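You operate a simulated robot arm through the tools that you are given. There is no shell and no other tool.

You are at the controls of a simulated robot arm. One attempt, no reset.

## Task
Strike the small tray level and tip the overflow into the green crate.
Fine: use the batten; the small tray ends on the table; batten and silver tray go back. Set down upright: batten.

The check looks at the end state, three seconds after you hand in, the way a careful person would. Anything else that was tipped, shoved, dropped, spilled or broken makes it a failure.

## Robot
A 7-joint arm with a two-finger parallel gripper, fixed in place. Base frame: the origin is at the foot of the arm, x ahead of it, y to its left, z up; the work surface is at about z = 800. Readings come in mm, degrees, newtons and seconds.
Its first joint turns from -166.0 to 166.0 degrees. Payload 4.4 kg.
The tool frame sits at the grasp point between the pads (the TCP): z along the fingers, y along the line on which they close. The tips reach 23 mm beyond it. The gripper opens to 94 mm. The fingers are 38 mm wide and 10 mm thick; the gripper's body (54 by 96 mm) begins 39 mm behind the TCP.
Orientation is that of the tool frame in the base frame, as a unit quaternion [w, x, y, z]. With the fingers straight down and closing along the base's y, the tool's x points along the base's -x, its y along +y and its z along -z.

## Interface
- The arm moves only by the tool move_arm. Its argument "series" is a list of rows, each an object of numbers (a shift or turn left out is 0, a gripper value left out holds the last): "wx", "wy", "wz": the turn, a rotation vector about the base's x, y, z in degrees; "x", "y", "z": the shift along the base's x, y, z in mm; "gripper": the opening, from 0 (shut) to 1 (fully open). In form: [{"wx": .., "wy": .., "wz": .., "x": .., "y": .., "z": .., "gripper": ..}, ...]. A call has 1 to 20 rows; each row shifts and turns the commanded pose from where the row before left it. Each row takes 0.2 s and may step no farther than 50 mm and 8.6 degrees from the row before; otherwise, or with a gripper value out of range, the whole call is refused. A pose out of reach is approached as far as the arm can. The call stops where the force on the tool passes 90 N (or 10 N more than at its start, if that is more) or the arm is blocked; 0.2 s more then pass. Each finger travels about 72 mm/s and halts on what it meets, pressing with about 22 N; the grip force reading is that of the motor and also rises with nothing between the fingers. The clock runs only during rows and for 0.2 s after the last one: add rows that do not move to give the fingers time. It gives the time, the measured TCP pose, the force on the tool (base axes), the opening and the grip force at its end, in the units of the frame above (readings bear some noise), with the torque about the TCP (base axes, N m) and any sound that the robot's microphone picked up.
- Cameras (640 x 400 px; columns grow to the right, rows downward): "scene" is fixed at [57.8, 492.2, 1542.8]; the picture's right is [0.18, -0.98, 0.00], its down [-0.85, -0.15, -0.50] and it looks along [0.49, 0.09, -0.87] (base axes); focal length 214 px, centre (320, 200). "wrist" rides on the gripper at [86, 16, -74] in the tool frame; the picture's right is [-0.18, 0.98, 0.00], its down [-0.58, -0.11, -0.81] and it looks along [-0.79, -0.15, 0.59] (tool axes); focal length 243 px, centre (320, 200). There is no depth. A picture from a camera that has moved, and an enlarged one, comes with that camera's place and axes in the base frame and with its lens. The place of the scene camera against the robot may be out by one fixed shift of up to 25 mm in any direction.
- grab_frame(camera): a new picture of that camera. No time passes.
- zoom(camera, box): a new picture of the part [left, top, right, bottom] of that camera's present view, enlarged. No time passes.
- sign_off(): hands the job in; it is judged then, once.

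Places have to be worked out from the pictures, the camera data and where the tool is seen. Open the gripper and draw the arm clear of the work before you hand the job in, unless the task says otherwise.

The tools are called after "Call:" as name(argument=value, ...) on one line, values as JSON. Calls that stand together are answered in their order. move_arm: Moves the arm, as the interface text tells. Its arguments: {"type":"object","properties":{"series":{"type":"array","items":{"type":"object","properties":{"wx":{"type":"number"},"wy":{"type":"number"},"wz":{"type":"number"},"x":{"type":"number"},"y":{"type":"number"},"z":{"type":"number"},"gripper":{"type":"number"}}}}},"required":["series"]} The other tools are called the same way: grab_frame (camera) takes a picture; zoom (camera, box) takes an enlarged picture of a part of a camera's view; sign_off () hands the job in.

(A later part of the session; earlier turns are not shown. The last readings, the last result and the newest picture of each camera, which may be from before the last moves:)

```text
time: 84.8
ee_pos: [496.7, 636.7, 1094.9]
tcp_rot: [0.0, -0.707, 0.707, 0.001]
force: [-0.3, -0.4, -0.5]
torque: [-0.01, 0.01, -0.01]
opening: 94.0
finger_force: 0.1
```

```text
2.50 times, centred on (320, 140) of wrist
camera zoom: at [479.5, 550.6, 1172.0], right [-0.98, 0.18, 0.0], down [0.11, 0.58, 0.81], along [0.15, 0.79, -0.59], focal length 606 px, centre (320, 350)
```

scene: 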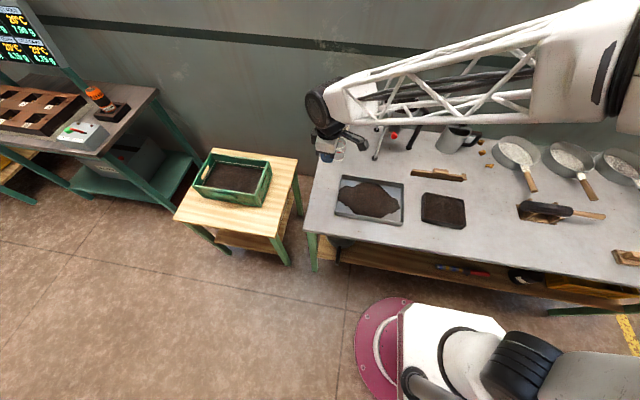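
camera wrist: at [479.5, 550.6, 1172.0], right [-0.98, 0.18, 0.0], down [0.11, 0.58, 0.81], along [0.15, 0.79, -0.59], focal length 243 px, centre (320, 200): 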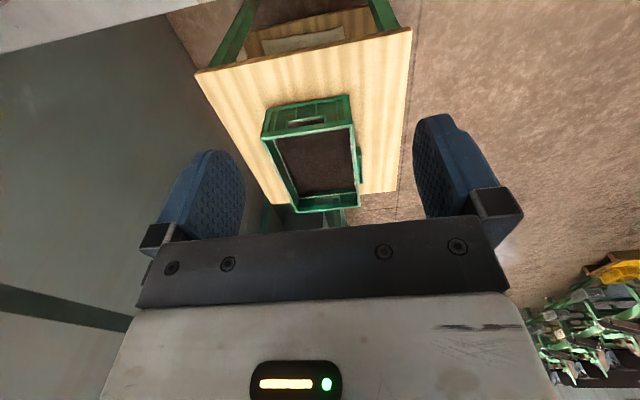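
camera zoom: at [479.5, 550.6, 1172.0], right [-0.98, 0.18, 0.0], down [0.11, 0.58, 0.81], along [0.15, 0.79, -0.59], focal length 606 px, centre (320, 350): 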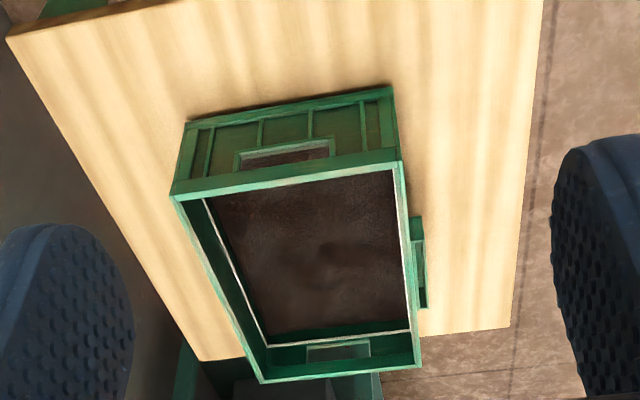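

The small tray is safely on the table and the crate's rim works out at z≈780, x≈471–655, y≈843–1122. Next I return to the silver tray with the fingers set to close along y, to inspect its −y wall for gripping.

Call:
move_arm(series=[{"x": 0.5, "y": -32, "z": -9, "wz": -8.2}, {"x": 0.5, "y": -32, "z": -9, "wz": -8.2}, {"x": 0.5, "y": -32, "z": -9, "wz": -8.2}, {"x": 0.5, "y": -32, "z": -9, "wz": -8.2}, {"x": 0.5, "y": -32, "z": -9, "wz": -8.2}, {"x": 0.5, "y": -32, "z": -9, "wz": -8.2}, {"x": 0.5, "y": -32, "z": -9, "wz": -8.2}, {"x": 0.5, "y": -32, "z": -9, "wz": -8.2}, {"x": 0.5, "y": -32, "z": -9, "wz": -8.2}, {"x": 0.5, "y": -32, "z": -9, "wz": -8.2}, {"x": 0.5, "y": -32, "z": -9, "wz": -8.0}, {}])

Call:
grab_frame(camera="wrist")

Call:
zoom(camera="wrist", box=[160, 0, 480, 200])

```text
time: 87.4
ee_pos: [502.1, 282.1, 995.0]
tcp_rot: [0.001, 0.001, 1.0, 0.0]
force: [0.2, 0.1, -0.1]
torque: [0.02, 0.0, -0.05]
opening: 94.1
finger_force: 0.0
```

```text
taken
camera wrist: at [414.5, 299.0, 1070.2], right [0.19, 0.98, 0.0], down [0.58, -0.11, 0.81], along [0.79, -0.15, -0.59], focal length 243 px, centre (320, 200)
```

wrist: 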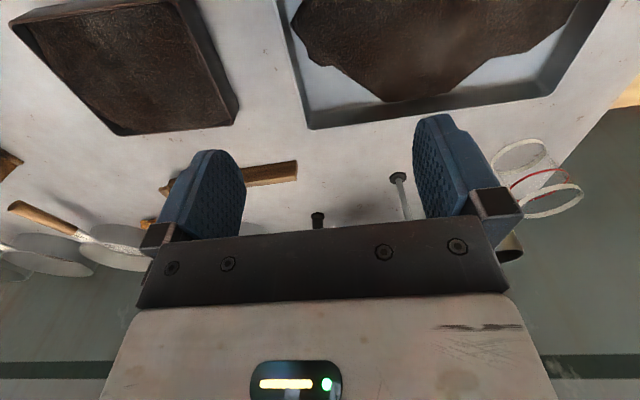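

```text
2.00 times, centred on (320, 100) of wrist
camera zoom: at [414.5, 299.0, 1070.2], right [0.19, 0.98, 0.0], down [0.58, -0.11, 0.81], along [0.79, -0.15, -0.59], focal length 485 px, centre (320, 400)
```

zoom: 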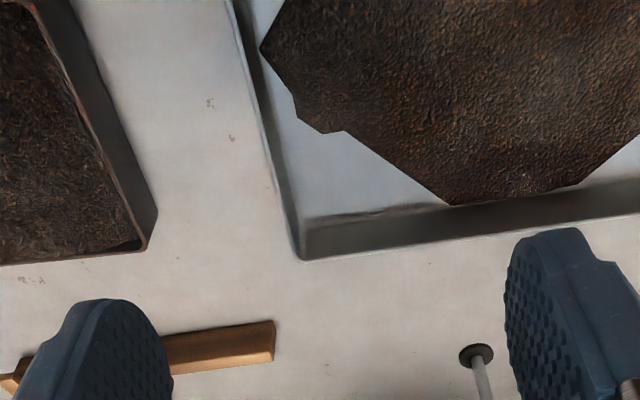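

The −y wall's rim runs straight along y≈254 at z≈830. I position above its middle with a smaller opening and check the alignment.

Call:
move_arm(series=[{"x": 3.4, "y": -13, "z": -35, "gripper": 0.35}, {"y": -13, "z": -35}, {"z": -35}, {}, {}])

Call:
zoom(camera="wrist", box=[240, 30, 400, 200])

Call:
move_arm(series=[{}])

Call:
move_arm(series=[{}])

```text
time: 88.6
ee_pos: [503.2, 256.8, 891.5]
tcp_rot: [0.0, 0.0, 1.0, 0.0]
force: [-0.3, 0.2, 0.0]
torque: [-0.02, -0.01, 0.03]
opening: 32.9
finger_force: 0.1
```

```text
2.35 times, centred on (320, 115) of wrist
camera zoom: at [416.2, 272.3, 967.4], right [0.18, 0.98, 0.0], down [0.58, -0.11, 0.81], along [0.79, -0.15, -0.59], focal length 571 px, centre (320, 400)
```

zoom: 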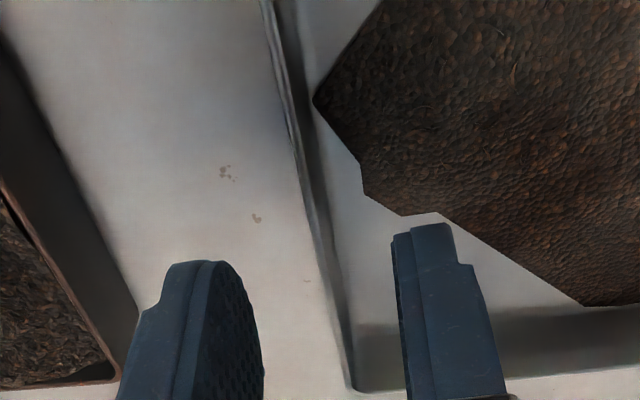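

```text
time: 89.0
ee_pos: [503.8, 255.1, 891.6]
tcp_rot: [0.001, 0.0, 1.0, 0.0]
force: [0.6, 0.6, 0.5]
torque: [0.0, 0.01, -0.01]
opening: 33.0
finger_force: 0.0
```

```text
time: 89.4
ee_pos: [503.4, 255.2, 891.4]
tcp_rot: [0.0, 0.0, 1.0, 0.0]
force: [-0.4, -0.4, 0.9]
torque: [0.0, -0.04, 0.03]
opening: 32.9
finger_force: 0.0
```

Call:
zoom(camera="wrist", box=[290, 80, 350, 130])

```text
8.00 times, centred on (320, 105) of wrist
camera zoom: at [416.2, 272.3, 967.5], right [0.18, 0.98, 0.0], down [0.58, -0.11, 0.81], along [0.79, -0.15, -0.59], focal length 1941 px, centre (320, 960)
```

zoom: 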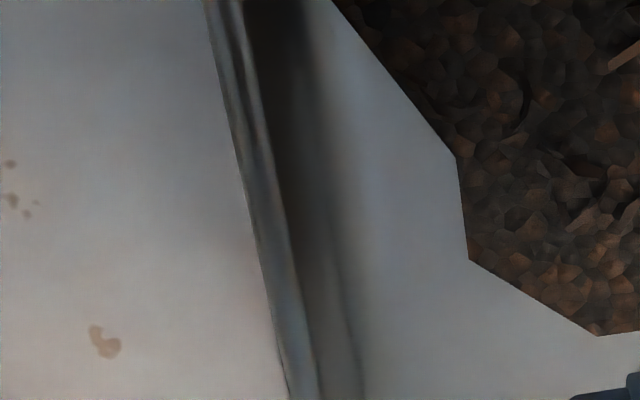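

Rim centre is ~3.8 mm to the −y side of the finger midline, and the wall flares slightly outward. I shift, tilt the tool 8° to match the flare, narrow the opening and lower to just above the rim.

Call:
move_arm(series=[{"x": 2, "y": -4.4, "z": -10, "wx": 8, "gripper": 0.13}, {"z": -12}, {}, {}])

Call:
zoom(camera="wrist", box=[260, 60, 380, 160])

Call:
move_arm(series=[{}])

```text
time: 90.4
ee_pos: [505.2, 251.2, 869.4]
tcp_rot: [0.0, 0.001, 0.998, 0.07]
force: [-1.0, 0.8, 0.6]
torque: [-0.01, 0.0, -0.01]
opening: 12.3
finger_force: 0.0
```

```text
4.00 times, centred on (320, 110) of wrist
camera zoom: at [419.1, 257.6, 946.7], right [0.18, 0.97, 0.14], down [0.58, -0.22, 0.78], along [0.79, -0.07, -0.61], focal length 970 px, centre (320, 560)
```

zoom: 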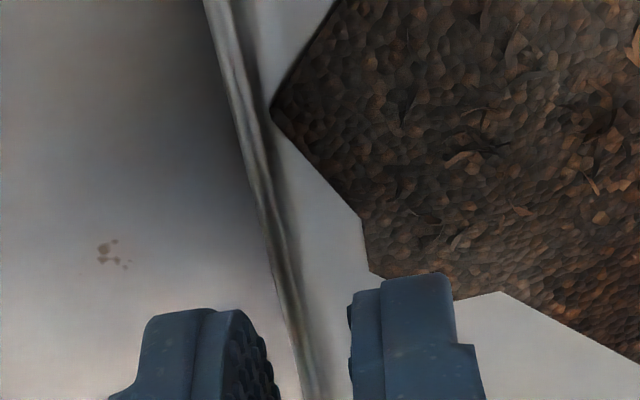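

```text
time: 90.8
ee_pos: [505.7, 251.2, 868.6]
tcp_rot: [0.0, 0.001, 0.998, 0.07]
force: [-0.1, 0.2, -0.2]
torque: [-0.01, -0.02, 0.02]
opening: 12.2
finger_force: 0.1
```

I offset to descend along the tool axis and straddle the wall.

Call:
move_arm(series=[{"y": -4.9}, {"y": 1.1, "z": -8}, {"y": 1.1, "z": -8}, {}])

Call:
zoom(camera="wrist", box=[260, 60, 380, 160])

```text
time: 91.8
ee_pos: [506.8, 246.6, 854.4]
tcp_rot: [0.001, 0.0, 0.998, 0.07]
force: [0.0, 0.4, 0.0]
torque: [-0.02, 0.01, 0.0]
opening: 12.5
finger_force: 0.1
```

```text
4.00 times, centred on (320, 110) of wrist
camera zoom: at [419.9, 255.1, 931.2], right [0.18, 0.97, 0.14], down [0.58, -0.22, 0.78], along [0.79, -0.07, -0.61], focal length 970 px, centre (320, 560)
```

zoom: 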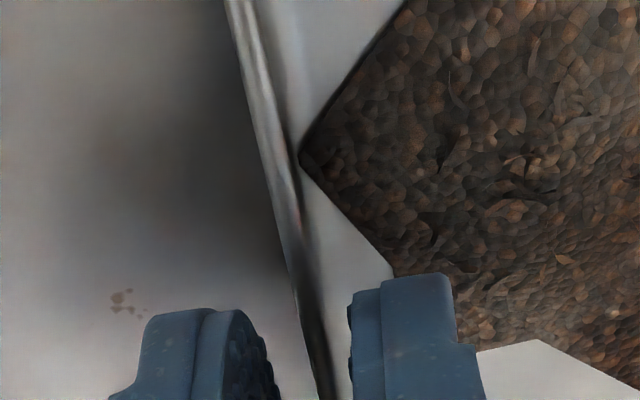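

The rim is slightly toward the inner finger; I correct +1.3 mm and go on down along the axis.

Call:
move_arm(series=[{"y": 1.3}, {"y": 0.7, "z": -5}, {"y": 0.7, "z": -5}, {}])

Call:
zoom(camera="wrist", box=[260, 60, 380, 160])

Call:
move_arm(series=[{"y": 0.7, "z": -5}, {"y": 0.7, "z": -5}, {}])

```text
time: 92.8
ee_pos: [506.2, 252.1, 843.5]
tcp_rot: [0.0, -0.001, 0.998, 0.07]
force: [-0.5, -0.4, 0.1]
torque: [-0.01, 0.03, 0.02]
opening: 12.0
finger_force: 0.1
```

```text
4.00 times, centred on (320, 110) of wrist
camera zoom: at [420.6, 258.3, 920.5], right [0.18, 0.97, 0.14], down [0.58, -0.22, 0.78], along [0.79, -0.07, -0.61], focal length 970 px, centre (320, 560)
```

zoom: 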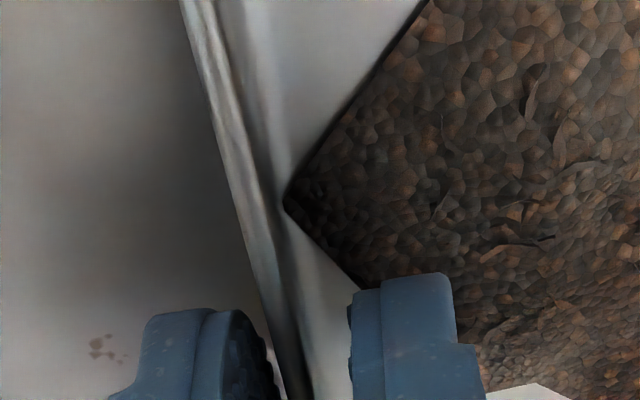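

```text
time: 93.6
ee_pos: [507.5, 253.6, 834.5]
tcp_rot: [0.0, 0.0, 0.998, 0.069]
force: [-0.3, -0.2, -1.1]
torque: [-0.03, 0.01, -0.02]
opening: 12.4
finger_force: 0.0
```

Fingers straddle the wall with no contact. I go 2 mm lower and close.

Call:
move_arm(series=[{"y": 0.3, "z": -2}, {}, {"gripper": 0.0}, {"gripper": 0.0}, {"gripper": 0.0}, {}])

Call:
grab_frame(camera="wrist")

Call:
zoom(camera="scene", box=[330, 165, 410, 235])

```text
time: 95.0
ee_pos: [507.6, 253.2, 831.3]
tcp_rot: [0.0, 0.0, 0.998, 0.07]
force: [-0.3, 0.5, -0.6]
torque: [-0.25, -0.03, -0.02]
opening: 2.7
finger_force: 21.9
```

```text
taken
camera wrist: at [420.1, 260.3, 908.9], right [0.18, 0.97, 0.14], down [0.58, -0.22, 0.78], along [0.79, -0.07, -0.61], focal length 243 px, centre (320, 200)
```

wrist: 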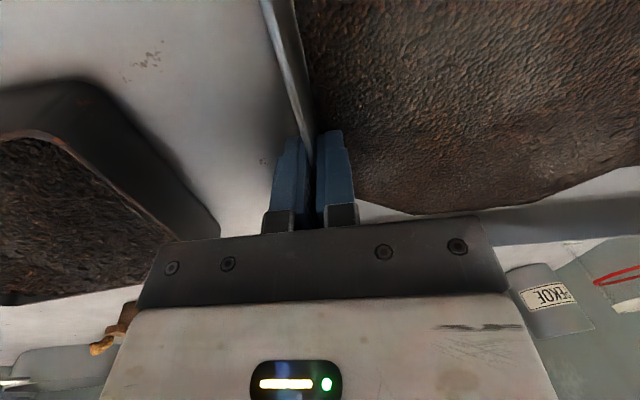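

```text
5.71 times, centred on (370, 200) of scene
camera zoom: at [57.8, 492.2, 1542.8], right [0.18, -0.98, 0.0], down [-0.85, -0.15, -0.5], along [0.49, 0.09, -0.87], focal length 1226 px, centre (34, 200)
```

zoom: 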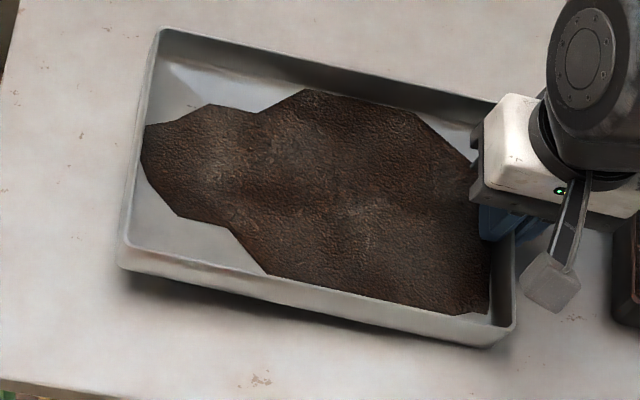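

The wall is really near vertical: closing at 8° has tipped the tray's far end up a little and the tea has shifted toward me (contained). The load is only ~2–2.5 N. I lift a few mm and level the tray by turning the tool back 8°.

Call:
move_arm(series=[{"z": 3}, {"z": 4, "wx": -2}, {"z": 4, "wx": -2}, {"z": 4, "wx": -2}, {"z": 3, "wx": -2}, {}])

Call:
grab_frame(camera="wrist")

Call:
zoom(camera="scene", box=[330, 165, 410, 235])

```text
time: 96.4
ee_pos: [507.2, 254.1, 849.3]
tcp_rot: [0.001, -0.001, 1.0, 0.0]
force: [-0.3, -0.2, -2.8]
torque: [-0.32, -0.04, 0.02]
opening: 2.9
finger_force: 22.1
```

```text
taken
camera wrist: at [420.6, 270.8, 924.7], right [0.18, 0.98, 0.0], down [0.58, -0.11, 0.81], along [0.79, -0.15, -0.59], focal length 243 px, centre (320, 200)
```

wrist: 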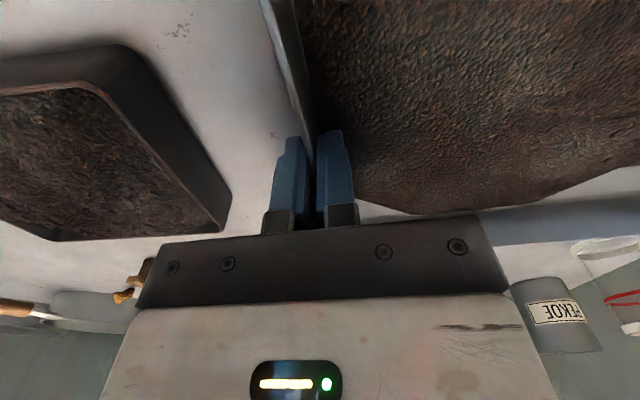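

```text
5.71 times, centred on (370, 200) of scene
camera zoom: at [57.8, 492.2, 1542.8], right [0.18, -0.98, 0.0], down [-0.85, -0.15, -0.5], along [0.49, 0.09, -0.87], focal length 1226 px, centre (34, 200)
```

zoom: 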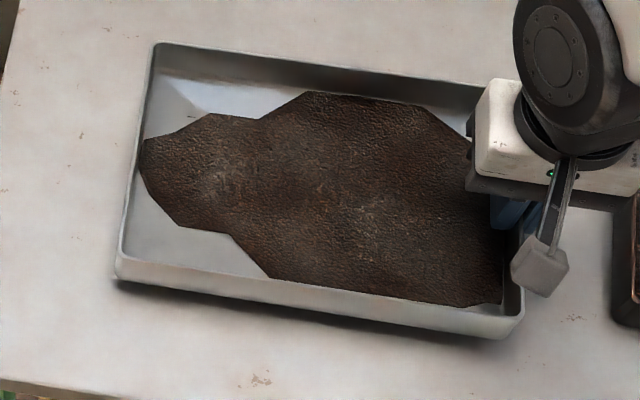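

Tray is level and carried (2.8 N). I raise it 100 mm, then carry it toward the crate keeping it clear of the glass.

Call:
move_arm(series=[{"z": 6}, {"z": 12}, {"z": 18}, {"z": 20}, {"z": 20}, {"z": 16}, {"z": 8}, {}, {"y": 6}, {"y": 14}, {"y": 22}, {"y": 26}, {"y": 28}, {"y": 28}, {"y": 28}, {"y": 28}, {"y": 28}, {"y": 26}, {"y": 20}, {"y": 14}])

Call:
grab_frame(camera="scene")

Call:
grab_frame(camera="wrist")

```text
time: 100.6
ee_pos: [505.5, 520.9, 950.7]
tcp_rot: [0.0, 0.001, 1.0, 0.0]
force: [0.0, -0.6, -2.2]
torque: [-0.25, 0.0, 0.02]
opening: 2.7
finger_force: 22.3
```

```text
taken
```

scene: 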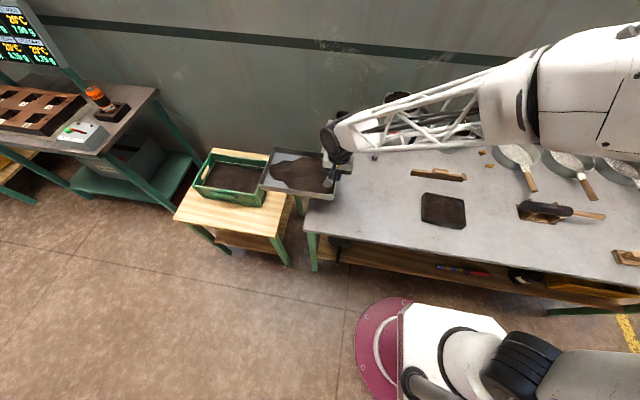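

```text
taken
camera wrist: at [418.7, 538.4, 1025.5], right [0.18, 0.98, 0.0], down [0.58, -0.11, 0.81], along [0.79, -0.15, -0.59], focal length 243 px, centre (320, 200)
```

wrist: 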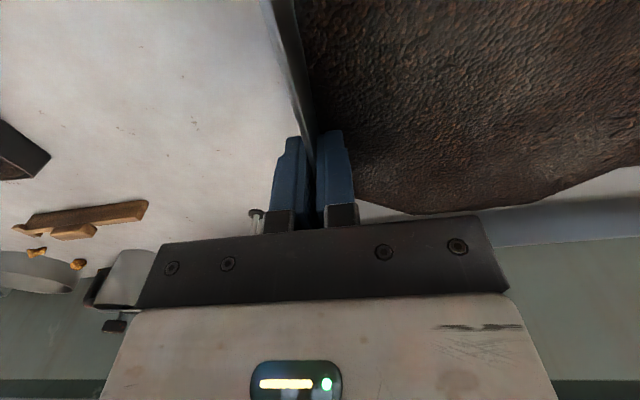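

Tray travelling level. I continue to a spot where its far half is over the crate, rising a bit for tilt clearance.

Call:
move_arm(series=[{"x": 3, "y": 10, "z": 3}, {"x": 6, "y": 18, "z": 4}, {"x": 7, "y": 20, "z": 4}, {"x": 7, "y": 20, "z": 4}, {"x": 7, "y": 20, "z": 4}, {"x": 7, "y": 20, "z": 4}, {"x": 7, "y": 20, "z": 4}, {"x": 6, "y": 18, "z": 4}, {"x": 4, "y": 14, "z": 3}, {"x": 2, "y": 8, "z": 1}, {}])

Call:
grab_frame(camera="scene")

Call:
zoom(camera="scene", box=[170, 120, 350, 230])

```text
time: 103.0
ee_pos: [563.8, 689.3, 985.1]
tcp_rot: [0.001, 0.0, 1.0, 0.0]
force: [0.4, -0.8, -1.8]
torque: [-0.28, 0.03, 0.04]
opening: 3.1
finger_force: 22.0
```

```text
taken
```

scene: 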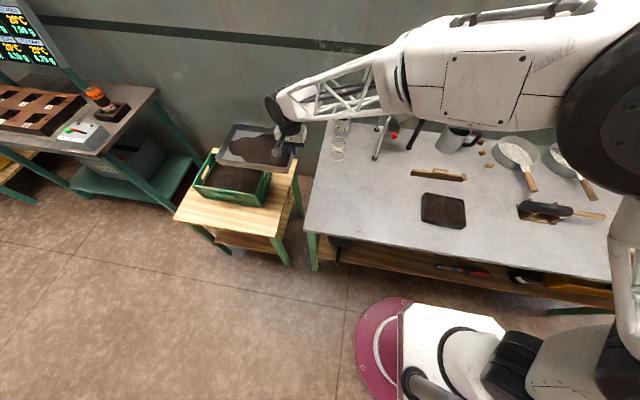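

```text
3.56 times, centred on (260, 175) of scene
camera zoom: at [57.8, 492.2, 1542.8], right [0.18, -0.98, 0.0], down [-0.85, -0.15, -0.5], along [0.49, 0.09, -0.87], focal length 763 px, centre (533, 289)
```

zoom: 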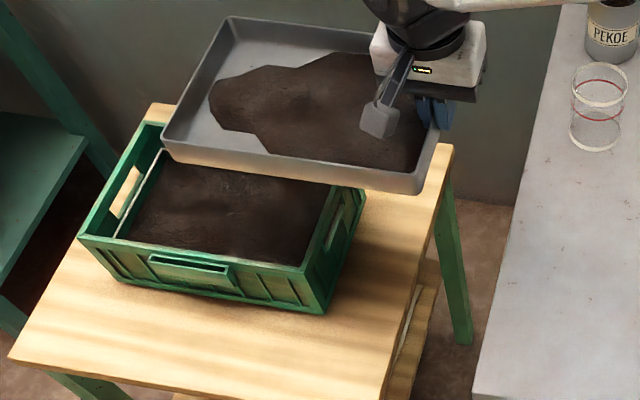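

The tray's far half is over the crate. I pitch its far end down gradually by 16° to gather the tea at the +y end.

Call:
move_arm(series=[{"wx": -2}, {"wx": -2}, {"wx": -2}, {"wx": -2}, {"wx": -2}, {"wx": -2}, {"wx": -2}, {"wx": -2}, {}, {}])

Call:
zoom(camera="scene", box=[170, 120, 350, 230])

```text
time: 105.2
ee_pos: [564.0, 688.3, 983.9]
tcp_rot: [0.001, 0.001, 0.99, -0.14]
force: [0.0, 1.0, -2.1]
torque: [-0.24, 0.02, 0.0]
opening: 2.8
finger_force: 22.3
```

```text
3.56 times, centred on (260, 175) of scene
camera zoom: at [57.8, 492.2, 1542.8], right [0.18, -0.98, 0.0], down [-0.85, -0.15, -0.5], along [0.49, 0.09, -0.87], focal length 763 px, centre (533, 289)
```

zoom: 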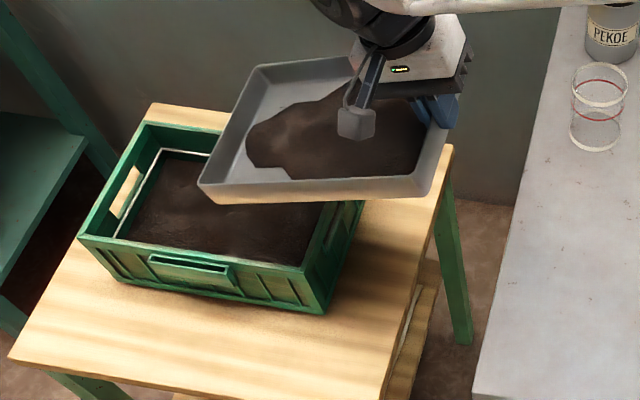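

Tea hasn't slid at 16°. I continue pitching to about 32° in small steps.

Call:
move_arm(series=[{"wx": -2}, {"wx": -2}, {"wx": -2}, {"wx": -2}, {"wx": -2}, {"wx": -2}, {"wx": -2}, {"wx": -2}, {}, {}])

Call:
zoom(camera="scene", box=[170, 120, 350, 230])

```text
time: 107.4
ee_pos: [562.2, 689.9, 984.7]
tcp_rot: [0.001, 0.0, 0.961, -0.276]
force: [0.5, 0.2, -2.2]
torque: [-0.2, -0.02, 0.02]
opening: 3.0
finger_force: 22.3
```

```text
3.56 times, centred on (260, 175) of scene
camera zoom: at [57.8, 492.2, 1542.8], right [0.18, -0.98, 0.0], down [-0.85, -0.15, -0.5], along [0.49, 0.09, -0.87], focal length 763 px, centre (533, 289)
```

zoom: 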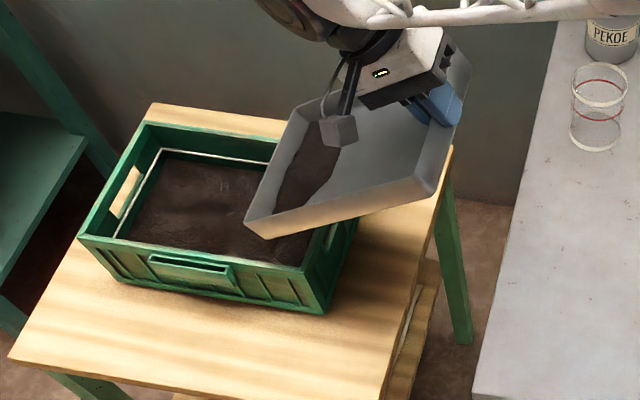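

At 32° the tea slid neatly to the far end against the wall, over the crate. I shift x a little and raise, then begin rolling the −x side down so the tea gathers in the far −x corner.

Call:
move_arm(series=[{"x": 6, "z": 9}, {"x": 7, "z": 9}, {"x": 7, "z": 9}, {"x": 5, "z": 9}, {}])

Call:
move_arm(series=[{"wy": -2.54, "wz": 1.59}, {"wy": -2.54, "wz": 1.59}, {"wy": -2.54, "wz": 1.59}, {"wy": -2.54, "wz": 1.59}, {"wy": -2.54, "wz": 1.59}, {}])

Call:
zoom(camera="scene", box=[170, 120, 350, 230])

```text
time: 108.6
ee_pos: [589.3, 689.7, 1020.7]
tcp_rot: [-0.001, -0.001, 0.961, -0.276]
force: [-0.7, -0.2, -1.7]
torque: [-0.25, -0.01, 0.0]
opening: 2.9
finger_force: 21.4
```

```text
time: 110.0
ee_pos: [588.3, 690.2, 1021.0]
tcp_rot: [0.127, -0.036, 0.953, -0.274]
force: [0.2, -0.2, -2.3]
torque: [-0.22, -0.03, -0.01]
opening: 2.8
finger_force: 21.7
```

```text
3.56 times, centred on (260, 175) of scene
camera zoom: at [57.8, 492.2, 1542.8], right [0.18, -0.98, 0.0], down [-0.85, -0.15, -0.5], along [0.49, 0.09, -0.87], focal length 763 px, centre (533, 289)
```

zoom: 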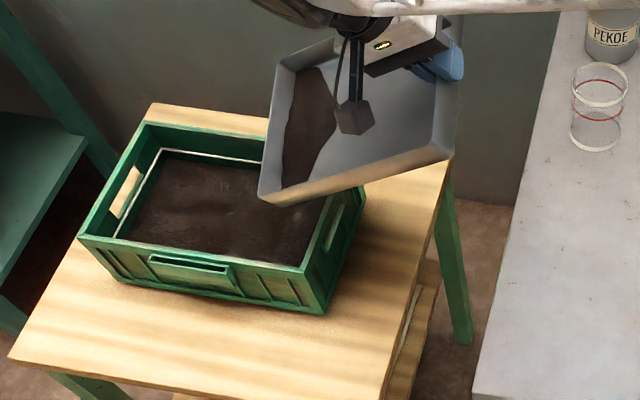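

Following well. I move farther over the crate (+45 mm in y) while rolling on.

Call:
move_arm(series=[{"y": 9, "wy": -2.54, "wz": 1.59}, {"y": 9, "wy": -2.54, "wz": 1.59}, {"y": 9, "wy": -2.54, "wz": 1.59}, {"y": 9, "wy": -2.54, "wz": 1.59}, {"y": 9, "wy": -2.54, "wz": 1.59}, {}])

Call:
zoom(camera="scene", box=[170, 120, 350, 230])

```text
time: 111.4
ee_pos: [589.1, 733.1, 1020.1]
tcp_rot: [0.249, -0.071, 0.928, -0.266]
force: [-0.3, 0.7, -2.2]
torque: [-0.23, 0.03, -0.01]
opening: 3.0
finger_force: 21.9
```

```text
3.56 times, centred on (260, 175) of scene
camera zoom: at [57.8, 492.2, 1542.8], right [0.18, -0.98, 0.0], down [-0.85, -0.15, -0.5], along [0.49, 0.09, -0.87], focal length 763 px, centre (533, 289)
```

zoom: 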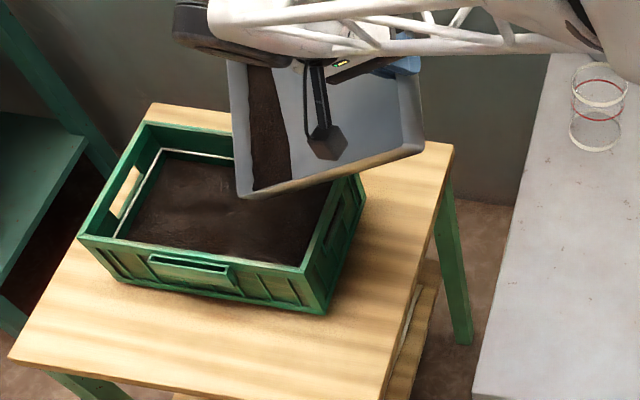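

Tea still lies along the far wall, well above the crate. I roll on to 60°.

Call:
move_arm(series=[{"wy": -2.54, "wz": 1.59}, {"wy": -2.54, "wz": 1.59}, {"wy": -2.54, "wz": 1.59}, {"wy": -2.54, "wz": 1.59}, {"wy": -2.54, "wz": 1.59}, {}])

Call:
zoom(camera="scene", box=[170, 120, 350, 230])

Call:
move_arm(series=[{"wy": -2.54, "wz": 1.59}, {"wy": -2.54, "wz": 1.59}, {"wy": -2.54, "wz": 1.59}, {"wy": -2.54, "wz": 1.59}, {"wy": -2.54, "wz": 1.59}, {}])

Call:
zoom(camera="scene", box=[170, 120, 350, 230])

```text
time: 112.8
ee_pos: [588.3, 735.3, 1020.2]
tcp_rot: [0.368, -0.105, 0.888, -0.255]
force: [0.3, 0.4, -1.8]
torque: [-0.2, 0.06, 0.02]
opening: 2.8
finger_force: 22.3
```

```text
3.56 times, centred on (260, 175) of scene
camera zoom: at [57.8, 492.2, 1542.8], right [0.18, -0.98, 0.0], down [-0.85, -0.15, -0.5], along [0.49, 0.09, -0.87], focal length 763 px, centre (533, 289)
```

zoom: 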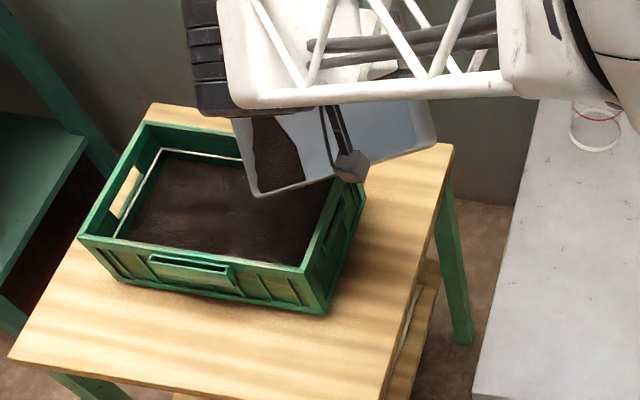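

```text
time: 114.2
ee_pos: [589.3, 734.9, 1021.9]
tcp_rot: [0.481, -0.138, 0.832, -0.238]
force: [0.1, 0.0, -1.4]
torque: [-0.19, 0.07, -0.04]
opening: 3.0
finger_force: 22.3
```

```text
3.56 times, centred on (260, 175) of scene
camera zoom: at [57.8, 492.2, 1542.8], right [0.18, -0.98, 0.0], down [-0.85, -0.15, -0.5], along [0.49, 0.09, -0.87], focal length 763 px, centre (533, 289)
```

zoom: 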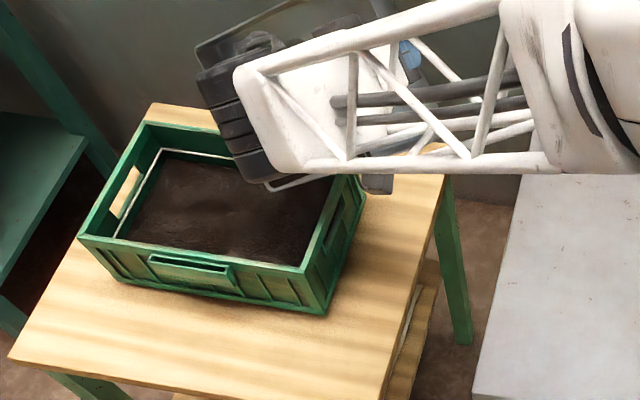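

The forearm hides the tray now, but the pose is tracking. I continue rolling in 15° portions, checking force and view.

Call:
move_arm(series=[{"wy": -2.54, "wz": 1.59}, {"wy": -2.54, "wz": 1.59}, {"wy": -2.54, "wz": 1.59}, {"wy": -2.54, "wz": 1.59}, {"wy": -2.54, "wz": 1.59}, {}])

Call:
grab_frame(camera="scene")

Call:
grab_frame(camera="wrist")

```text
time: 115.6
ee_pos: [588.0, 733.2, 1019.9]
tcp_rot: [0.585, -0.167, 0.763, -0.219]
force: [-0.8, -0.4, -1.9]
torque: [-0.23, 0.04, 0.03]
opening: 3.0
finger_force: 21.9
```

```text
taken
```

scene: 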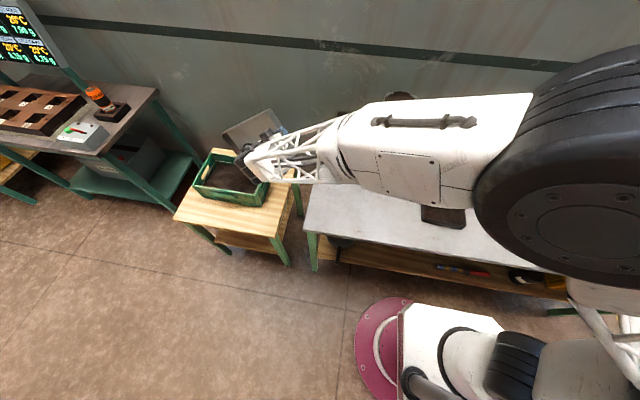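

```text
taken
camera wrist: at [494.1, 715.2, 958.6], right [0.05, 0.93, -0.37], down [-0.63, 0.32, 0.71], along [0.78, 0.2, 0.6], focal length 243 px, centre (320, 200)
```

wrist: 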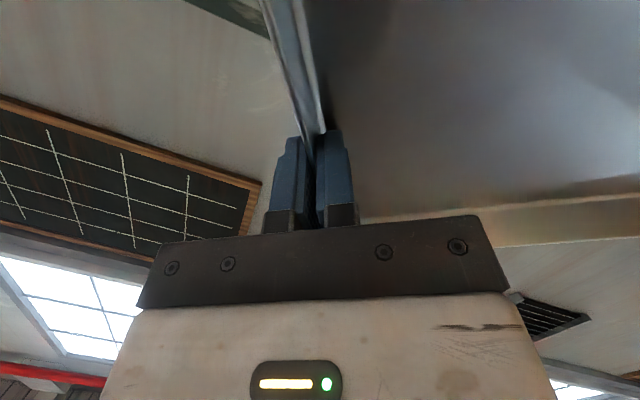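

Pose tracks well at 75°. I keep rolling past vertical so the tea slides off the corner into the crate.

Call:
move_arm(series=[{"wy": -2.54, "wz": 1.59}, {"wy": -2.54, "wz": 1.59}, {"wy": -2.54, "wz": 1.59}, {"wy": -2.54, "wz": 1.59}, {"wy": -2.54, "wz": 1.59}, {}])

Call:
move_arm(series=[{"wy": -2.54, "wz": 1.59}, {"wy": -2.54, "wz": 1.59}, {"wy": -2.54, "wz": 1.59}, {"wy": -2.54, "wz": 1.59}, {"wy": -2.54, "wz": 1.59}, {}])

Call:
zoom(camera="scene", box=[170, 90, 350, 210])

Call:
grab_frame(camera="wrist")

```text
time: 117.0
ee_pos: [589.0, 735.3, 1019.9]
tcp_rot: [0.679, -0.195, 0.68, -0.194]
force: [-0.8, -0.1, -2.1]
torque: [-0.22, 0.05, 0.01]
opening: 3.0
finger_force: 22.1
```

```text
time: 118.4
ee_pos: [589.9, 734.1, 1018.9]
tcp_rot: [0.762, -0.22, 0.586, -0.168]
force: [0.4, 0.1, -1.7]
torque: [-0.25, 0.08, -0.04]
opening: 2.8
finger_force: 22.0
```

```text
3.33 times, centred on (260, 150) of scene
camera zoom: at [57.8, 492.2, 1542.8], right [0.18, -0.98, 0.0], down [-0.85, -0.15, -0.5], along [0.49, 0.09, -0.87], focal length 715 px, centre (520, 367)
```

zoom: 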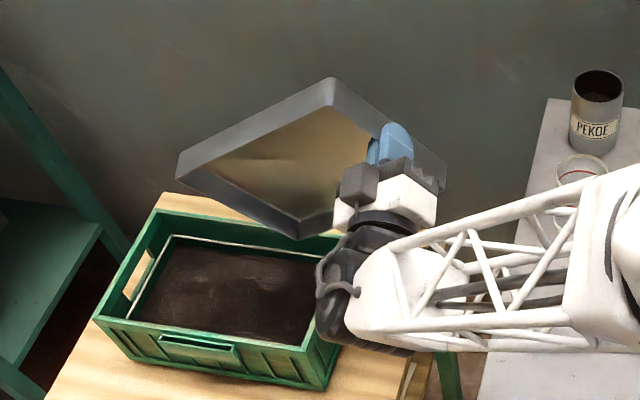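

```text
taken
camera wrist: at [538.8, 694.3, 925.7], right [-0.05, 0.93, -0.37], down [-0.93, 0.09, 0.36], along [0.37, 0.36, 0.86], focal length 243 px, centre (320, 200)
```

wrist: 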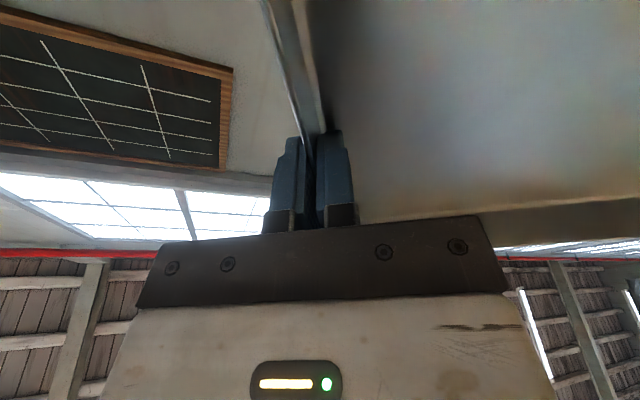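

The tray looks emptied. I zoom in on tray, crate and side table to check for leftovers or spills.

Call:
zoom(camera="scene", box=[215, 105, 295, 165])

Call:
zoom(camera="scene", box=[165, 140, 305, 230])

```text
6.67 times, centred on (255, 135) of scene
camera zoom: at [57.8, 492.2, 1542.8], right [0.18, -0.98, 0.0], down [-0.85, -0.15, -0.5], along [0.49, 0.09, -0.87], focal length 1430 px, centre (753, 633)
```

zoom: 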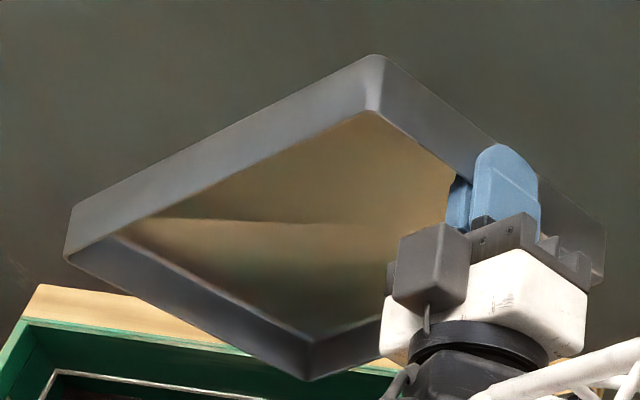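

```text
4.44 times, centred on (235, 185) of scene
camera zoom: at [57.8, 492.2, 1542.8], right [0.18, -0.98, 0.0], down [-0.85, -0.15, -0.5], along [0.49, 0.09, -0.87], focal length 953 px, centre (698, 267)
```

zoom: 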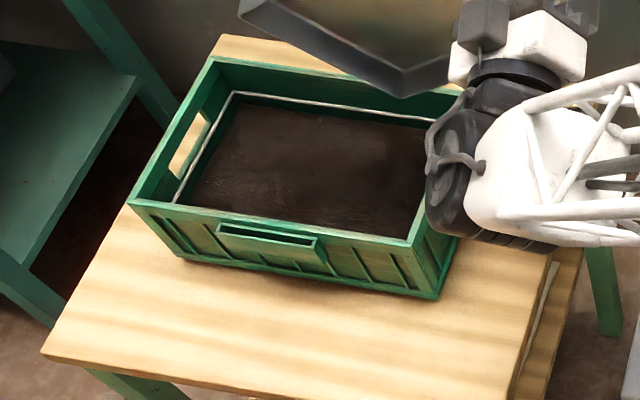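

Tray is empty and there are no spills in sight. I unroll in reverse, moving back as before.

Call:
move_arm(series=[{"wy": 5.08, "wz": -3.18}, {"wy": 5.08, "wz": -3.18}, {"wy": 5.08, "wz": -3.18}, {"wy": 5.08, "wz": -3.18}, {"wy": 5.08, "wz": -3.18}, {"wy": 5.08, "wz": -3.18}, {"wy": 5.08, "wz": -3.18}, {"wy": 5.08, "wz": -3.18}, {"wy": 5.08, "wz": -3.18}, {"wy": 5.08, "wz": -3.18}, {"wy": 5.08, "wz": -3.18}, {"wy": 5.08, "wz": -3.18}, {"y": -9, "wy": 2.54, "wz": -1.59}, {"y": -9, "wy": 2.54, "wz": -1.59}, {"y": -9, "wy": 2.54, "wz": -1.59}, {"y": -9, "wy": 2.54, "wz": -1.59}, {"y": -9, "wy": 2.54, "wz": -1.59}, {}])

Call:
zoom(camera="scene", box=[170, 110, 350, 230])

```text
time: 122.2
ee_pos: [589.0, 689.6, 1021.5]
tcp_rot: [0.15, -0.042, 0.95, -0.272]
force: [-0.6, 0.0, -1.7]
torque: [-0.19, 0.01, 0.02]
opening: 2.9
finger_force: 22.1
```

```text
3.33 times, centred on (260, 170) of scene
camera zoom: at [57.8, 492.2, 1542.8], right [0.18, -0.98, 0.0], down [-0.85, -0.15, -0.5], along [0.49, 0.09, -0.87], focal length 715 px, centre (520, 300)
```

zoom: 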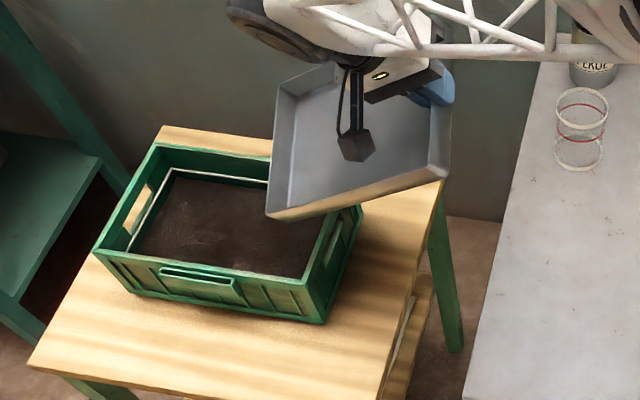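

The tray is clean. I finish unrolling and un-pitching to level.

Call:
move_arm(series=[{"wy": 5.08, "wz": -3.18}, {"wy": 5.08, "wz": -3.18}, {"wy": 5.08, "wz": -3.18}, {"wx": 4}, {"wx": 4}, {"wx": 4}, {"wx": 4}, {"wx": 4}, {"wx": 4}, {"wx": 4}, {"wx": 4}, {"x": -12, "z": -18}, {"x": -13, "z": -18}, {}, {}])

Call:
grab_frame(camera="scene")

Call:
zoom(camera="scene", box=[170, 110, 350, 230])

Call:
grab_frame(camera="wrist")

```text
time: 125.4
ee_pos: [563.5, 689.4, 985.3]
tcp_rot: [0.0, 0.0, 1.0, 0.001]
force: [-0.3, 0.2, -2.9]
torque: [-0.3, 0.01, 0.01]
opening: 2.8
finger_force: 22.2
```

```text
taken
```

scene: 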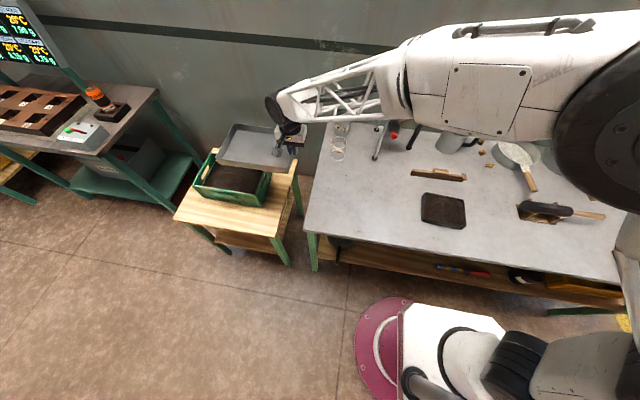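

```text
3.33 times, centred on (260, 170) of scene
camera zoom: at [57.8, 492.2, 1542.8], right [0.18, -0.98, 0.0], down [-0.85, -0.15, -0.5], along [0.49, 0.09, -0.87], focal length 715 px, centre (520, 300)
```

zoom: 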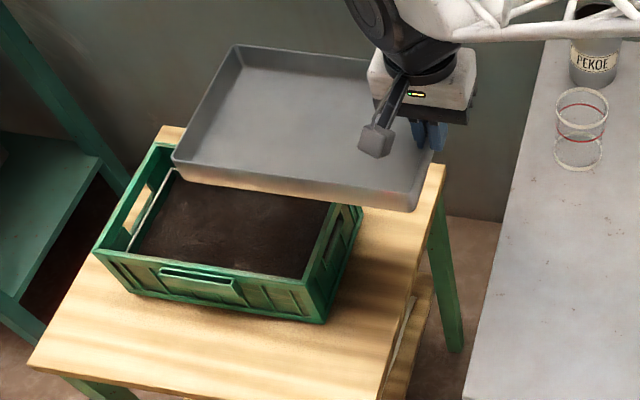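

```text
taken
camera wrist: at [476.5, 705.7, 1060.9], right [0.18, 0.98, 0.0], down [0.58, -0.11, 0.81], along [0.79, -0.15, -0.59], focal length 243 px, centre (320, 200)
```

wrist: 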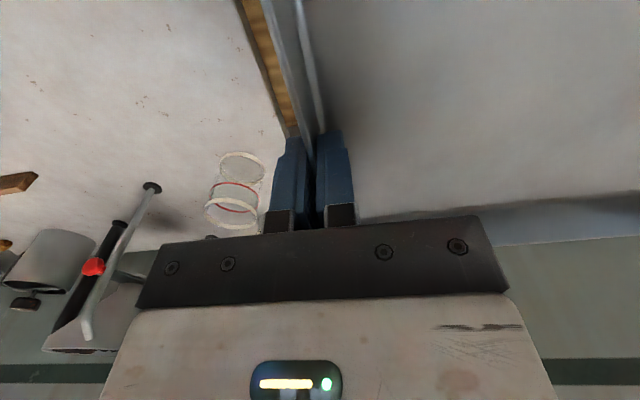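

The tray is empty and level. I carry it back along the same path to above its original spot.

Call:
move_arm(series=[{"x": -8, "y": -15, "z": -3}, {"x": -12, "y": -36, "z": -8}, {"x": -12, "y": -39, "z": -8}, {"x": -12, "y": -39, "z": -8}, {"x": -12, "y": -39, "z": -8}, {"y": -38}, {"y": -38}, {"y": -38}, {"y": -38}, {"y": -38}, {"y": -36}, {"y": -25}, {"y": -12}, {"y": -5}, {}, {}])

Call:
grab_frame(camera="scene")

Call:
grab_frame(camera="wrist")

```text
time: 128.8
ee_pos: [508.0, 252.6, 948.4]
tcp_rot: [0.001, 0.0, 1.0, 0.0]
force: [0.0, -0.4, -1.9]
torque: [-0.28, 0.0, 0.04]
opening: 3.0
finger_force: 21.5
```

```text
taken
```

scene: 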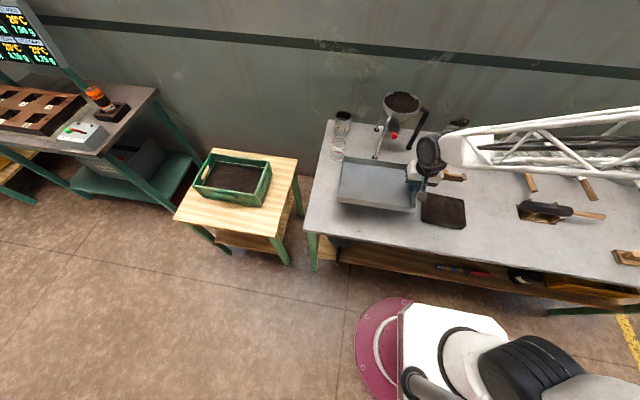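

```text
taken
camera wrist: at [420.3, 269.4, 1024.2], right [0.18, 0.98, 0.0], down [0.58, -0.11, 0.81], along [0.79, -0.15, -0.59], focal length 243 px, centre (320, 200)
```

wrist: 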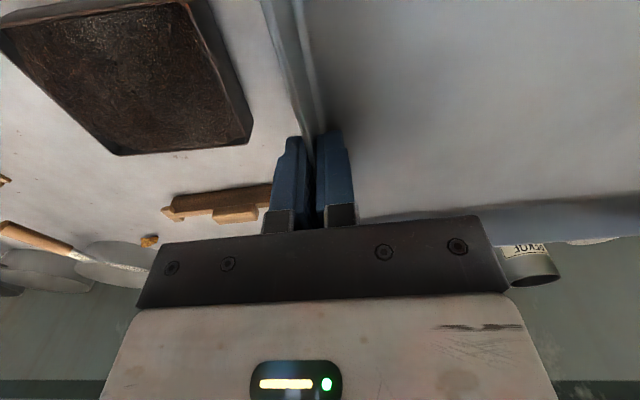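

Above its original place. I lower the tray, slowing near the table.

Call:
move_arm(series=[{"z": -15}, {"z": -25}, {"z": -25}, {"z": -20}, {"z": -12}, {"z": -8}, {"z": -5}, {}])

Call:
zoom(camera="scene", box=[325, 155, 425, 235])

Call:
move_arm(series=[{"z": -1}, {"z": -1}, {}])

Call:
move_arm(series=[{"z": -1}, {"z": -1}, {}])

```text
time: 130.6
ee_pos: [507.6, 252.8, 837.9]
tcp_rot: [0.0, 0.001, 1.0, 0.0]
force: [-0.7, -0.2, -2.2]
torque: [-0.25, -0.01, 0.02]
opening: 2.8
finger_force: 22.1
```

```text
5.00 times, centred on (375, 195) of scene
camera zoom: at [57.8, 492.2, 1542.8], right [0.18, -0.98, 0.0], down [-0.85, -0.15, -0.5], along [0.49, 0.09, -0.87], focal length 1072 px, centre (45, 225)
```

zoom: 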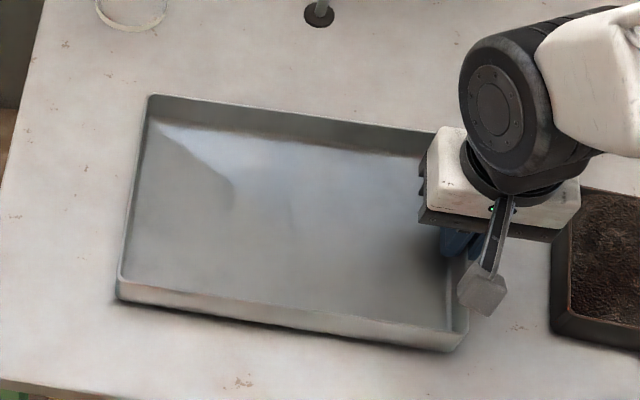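

```text
time: 131.4
ee_pos: [507.0, 253.7, 837.3]
tcp_rot: [-0.001, 0.0, 1.0, 0.0]
force: [0.5, 0.3, -1.9]
torque: [-0.26, 0.02, 0.0]
opening: 2.8
finger_force: 22.0
```

```text
time: 132.2
ee_pos: [507.4, 253.6, 834.7]
tcp_rot: [0.0, -0.001, 1.0, 0.0]
force: [0.4, -0.3, -2.4]
torque: [-0.27, 0.01, 0.03]
opening: 2.8
finger_force: 21.8
```

Still hanging freely; continuing in small steps to find the table.

Call:
move_arm(series=[{"z": -1}, {"z": -1}, {}])

Call:
move_arm(series=[{"z": -0.8}, {}])

Call:
move_arm(series=[{"z": -0.8}, {}])

Call:
move_arm(series=[{"z": -0.8}, {}])

```text
time: 133.0
ee_pos: [508.2, 254.0, 834.0]
tcp_rot: [0.0, 0.0, 1.0, 0.0]
force: [-0.4, 0.4, -2.2]
torque: [-0.17, 0.0, -0.02]
opening: 2.9
finger_force: 21.3
```

```text
time: 133.6
ee_pos: [506.9, 254.8, 833.3]
tcp_rot: [0.001, -0.001, 1.0, 0.0]
force: [-0.1, 0.7, -1.2]
torque: [-0.08, -0.08, 0.0]
opening: 2.9
finger_force: 22.1
```

```text
time: 134.2
ee_pos: [507.3, 254.9, 831.8]
tcp_rot: [0.002, 0.0, 1.0, 0.0]
force: [-1.6, 0.8, 3.7]
torque: [-0.02, -0.13, 0.11]
opening: 2.8
finger_force: 22.0
```

```text
time: 134.8
ee_pos: [508.0, 253.5, 832.8]
tcp_rot: [0.001, -0.001, 1.0, 0.0]
force: [-2.4, 3.5, 18.5]
torque: [-0.03, 0.02, 0.09]
opening: 3.0
finger_force: 21.9
```

Contact. I ease off slightly and compare the tray's place with the original picture before releasing.

Call:
move_arm(series=[{"z": 0.7}, {}])

Call:
zoom(camera="scene", box=[325, 155, 475, 235])

```text
time: 135.4
ee_pos: [507.3, 253.4, 832.0]
tcp_rot: [0.001, 0.0, 1.0, 0.0]
force: [4.7, 3.6, 13.6]
torque: [0.01, -0.51, 0.08]
opening: 2.8
finger_force: 22.2
```

```text
4.27 times, centred on (400, 195) of scene
camera zoom: at [57.8, 492.2, 1542.8], right [0.18, -0.98, 0.0], down [-0.85, -0.15, -0.5], along [0.49, 0.09, -0.87], focal length 915 px, centre (-21, 221)
```

zoom: 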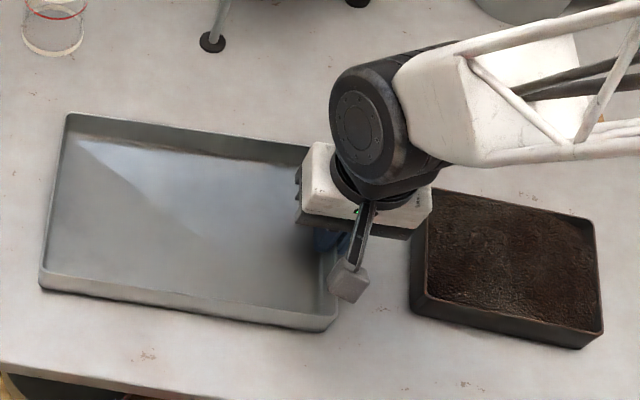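

The tray is within ~3 mm of where it was. I ease off another 0.5 mm, open slightly and rise straight out.

Call:
move_arm(series=[{"z": 0.5}, {}, {"gripper": 0.13}, {"gripper": 0.13}, {"gripper": 0.13}, {"z": 3}, {"z": 6}, {"z": 10}, {"z": 15}, {"z": 25}, {"z": 35}, {"z": 40}, {}])

Call:
grab_frame(camera="scene")

Call:
grab_frame(camera="wrist")

```text
time: 138.2
ee_pos: [506.7, 254.2, 966.9]
tcp_rot: [0.0, 0.0, 1.0, 0.0]
force: [0.2, 1.0, -0.1]
torque: [0.0, 0.0, 0.0]
opening: 12.1
finger_force: 0.0
```

```text
taken
```

scene: 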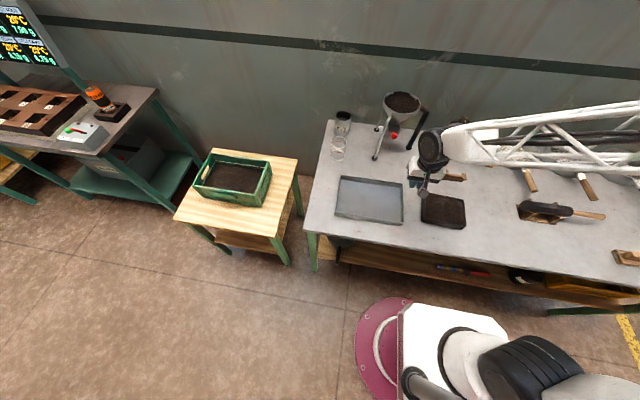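

```text
taken
camera wrist: at [421.0, 271.4, 1042.0], right [0.18, 0.98, 0.0], down [0.58, -0.11, 0.81], along [0.79, -0.15, -0.59], focal length 243 px, centre (320, 200)
```

wrist: 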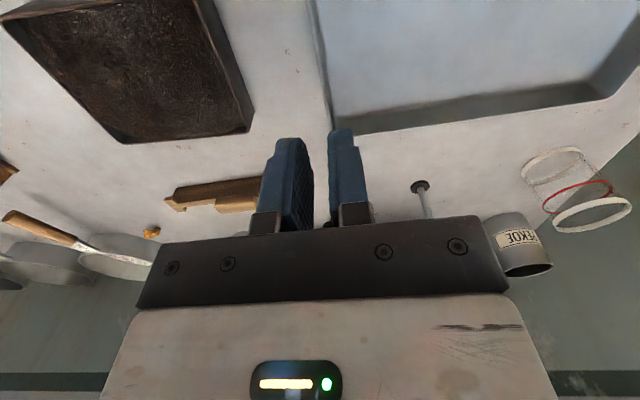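

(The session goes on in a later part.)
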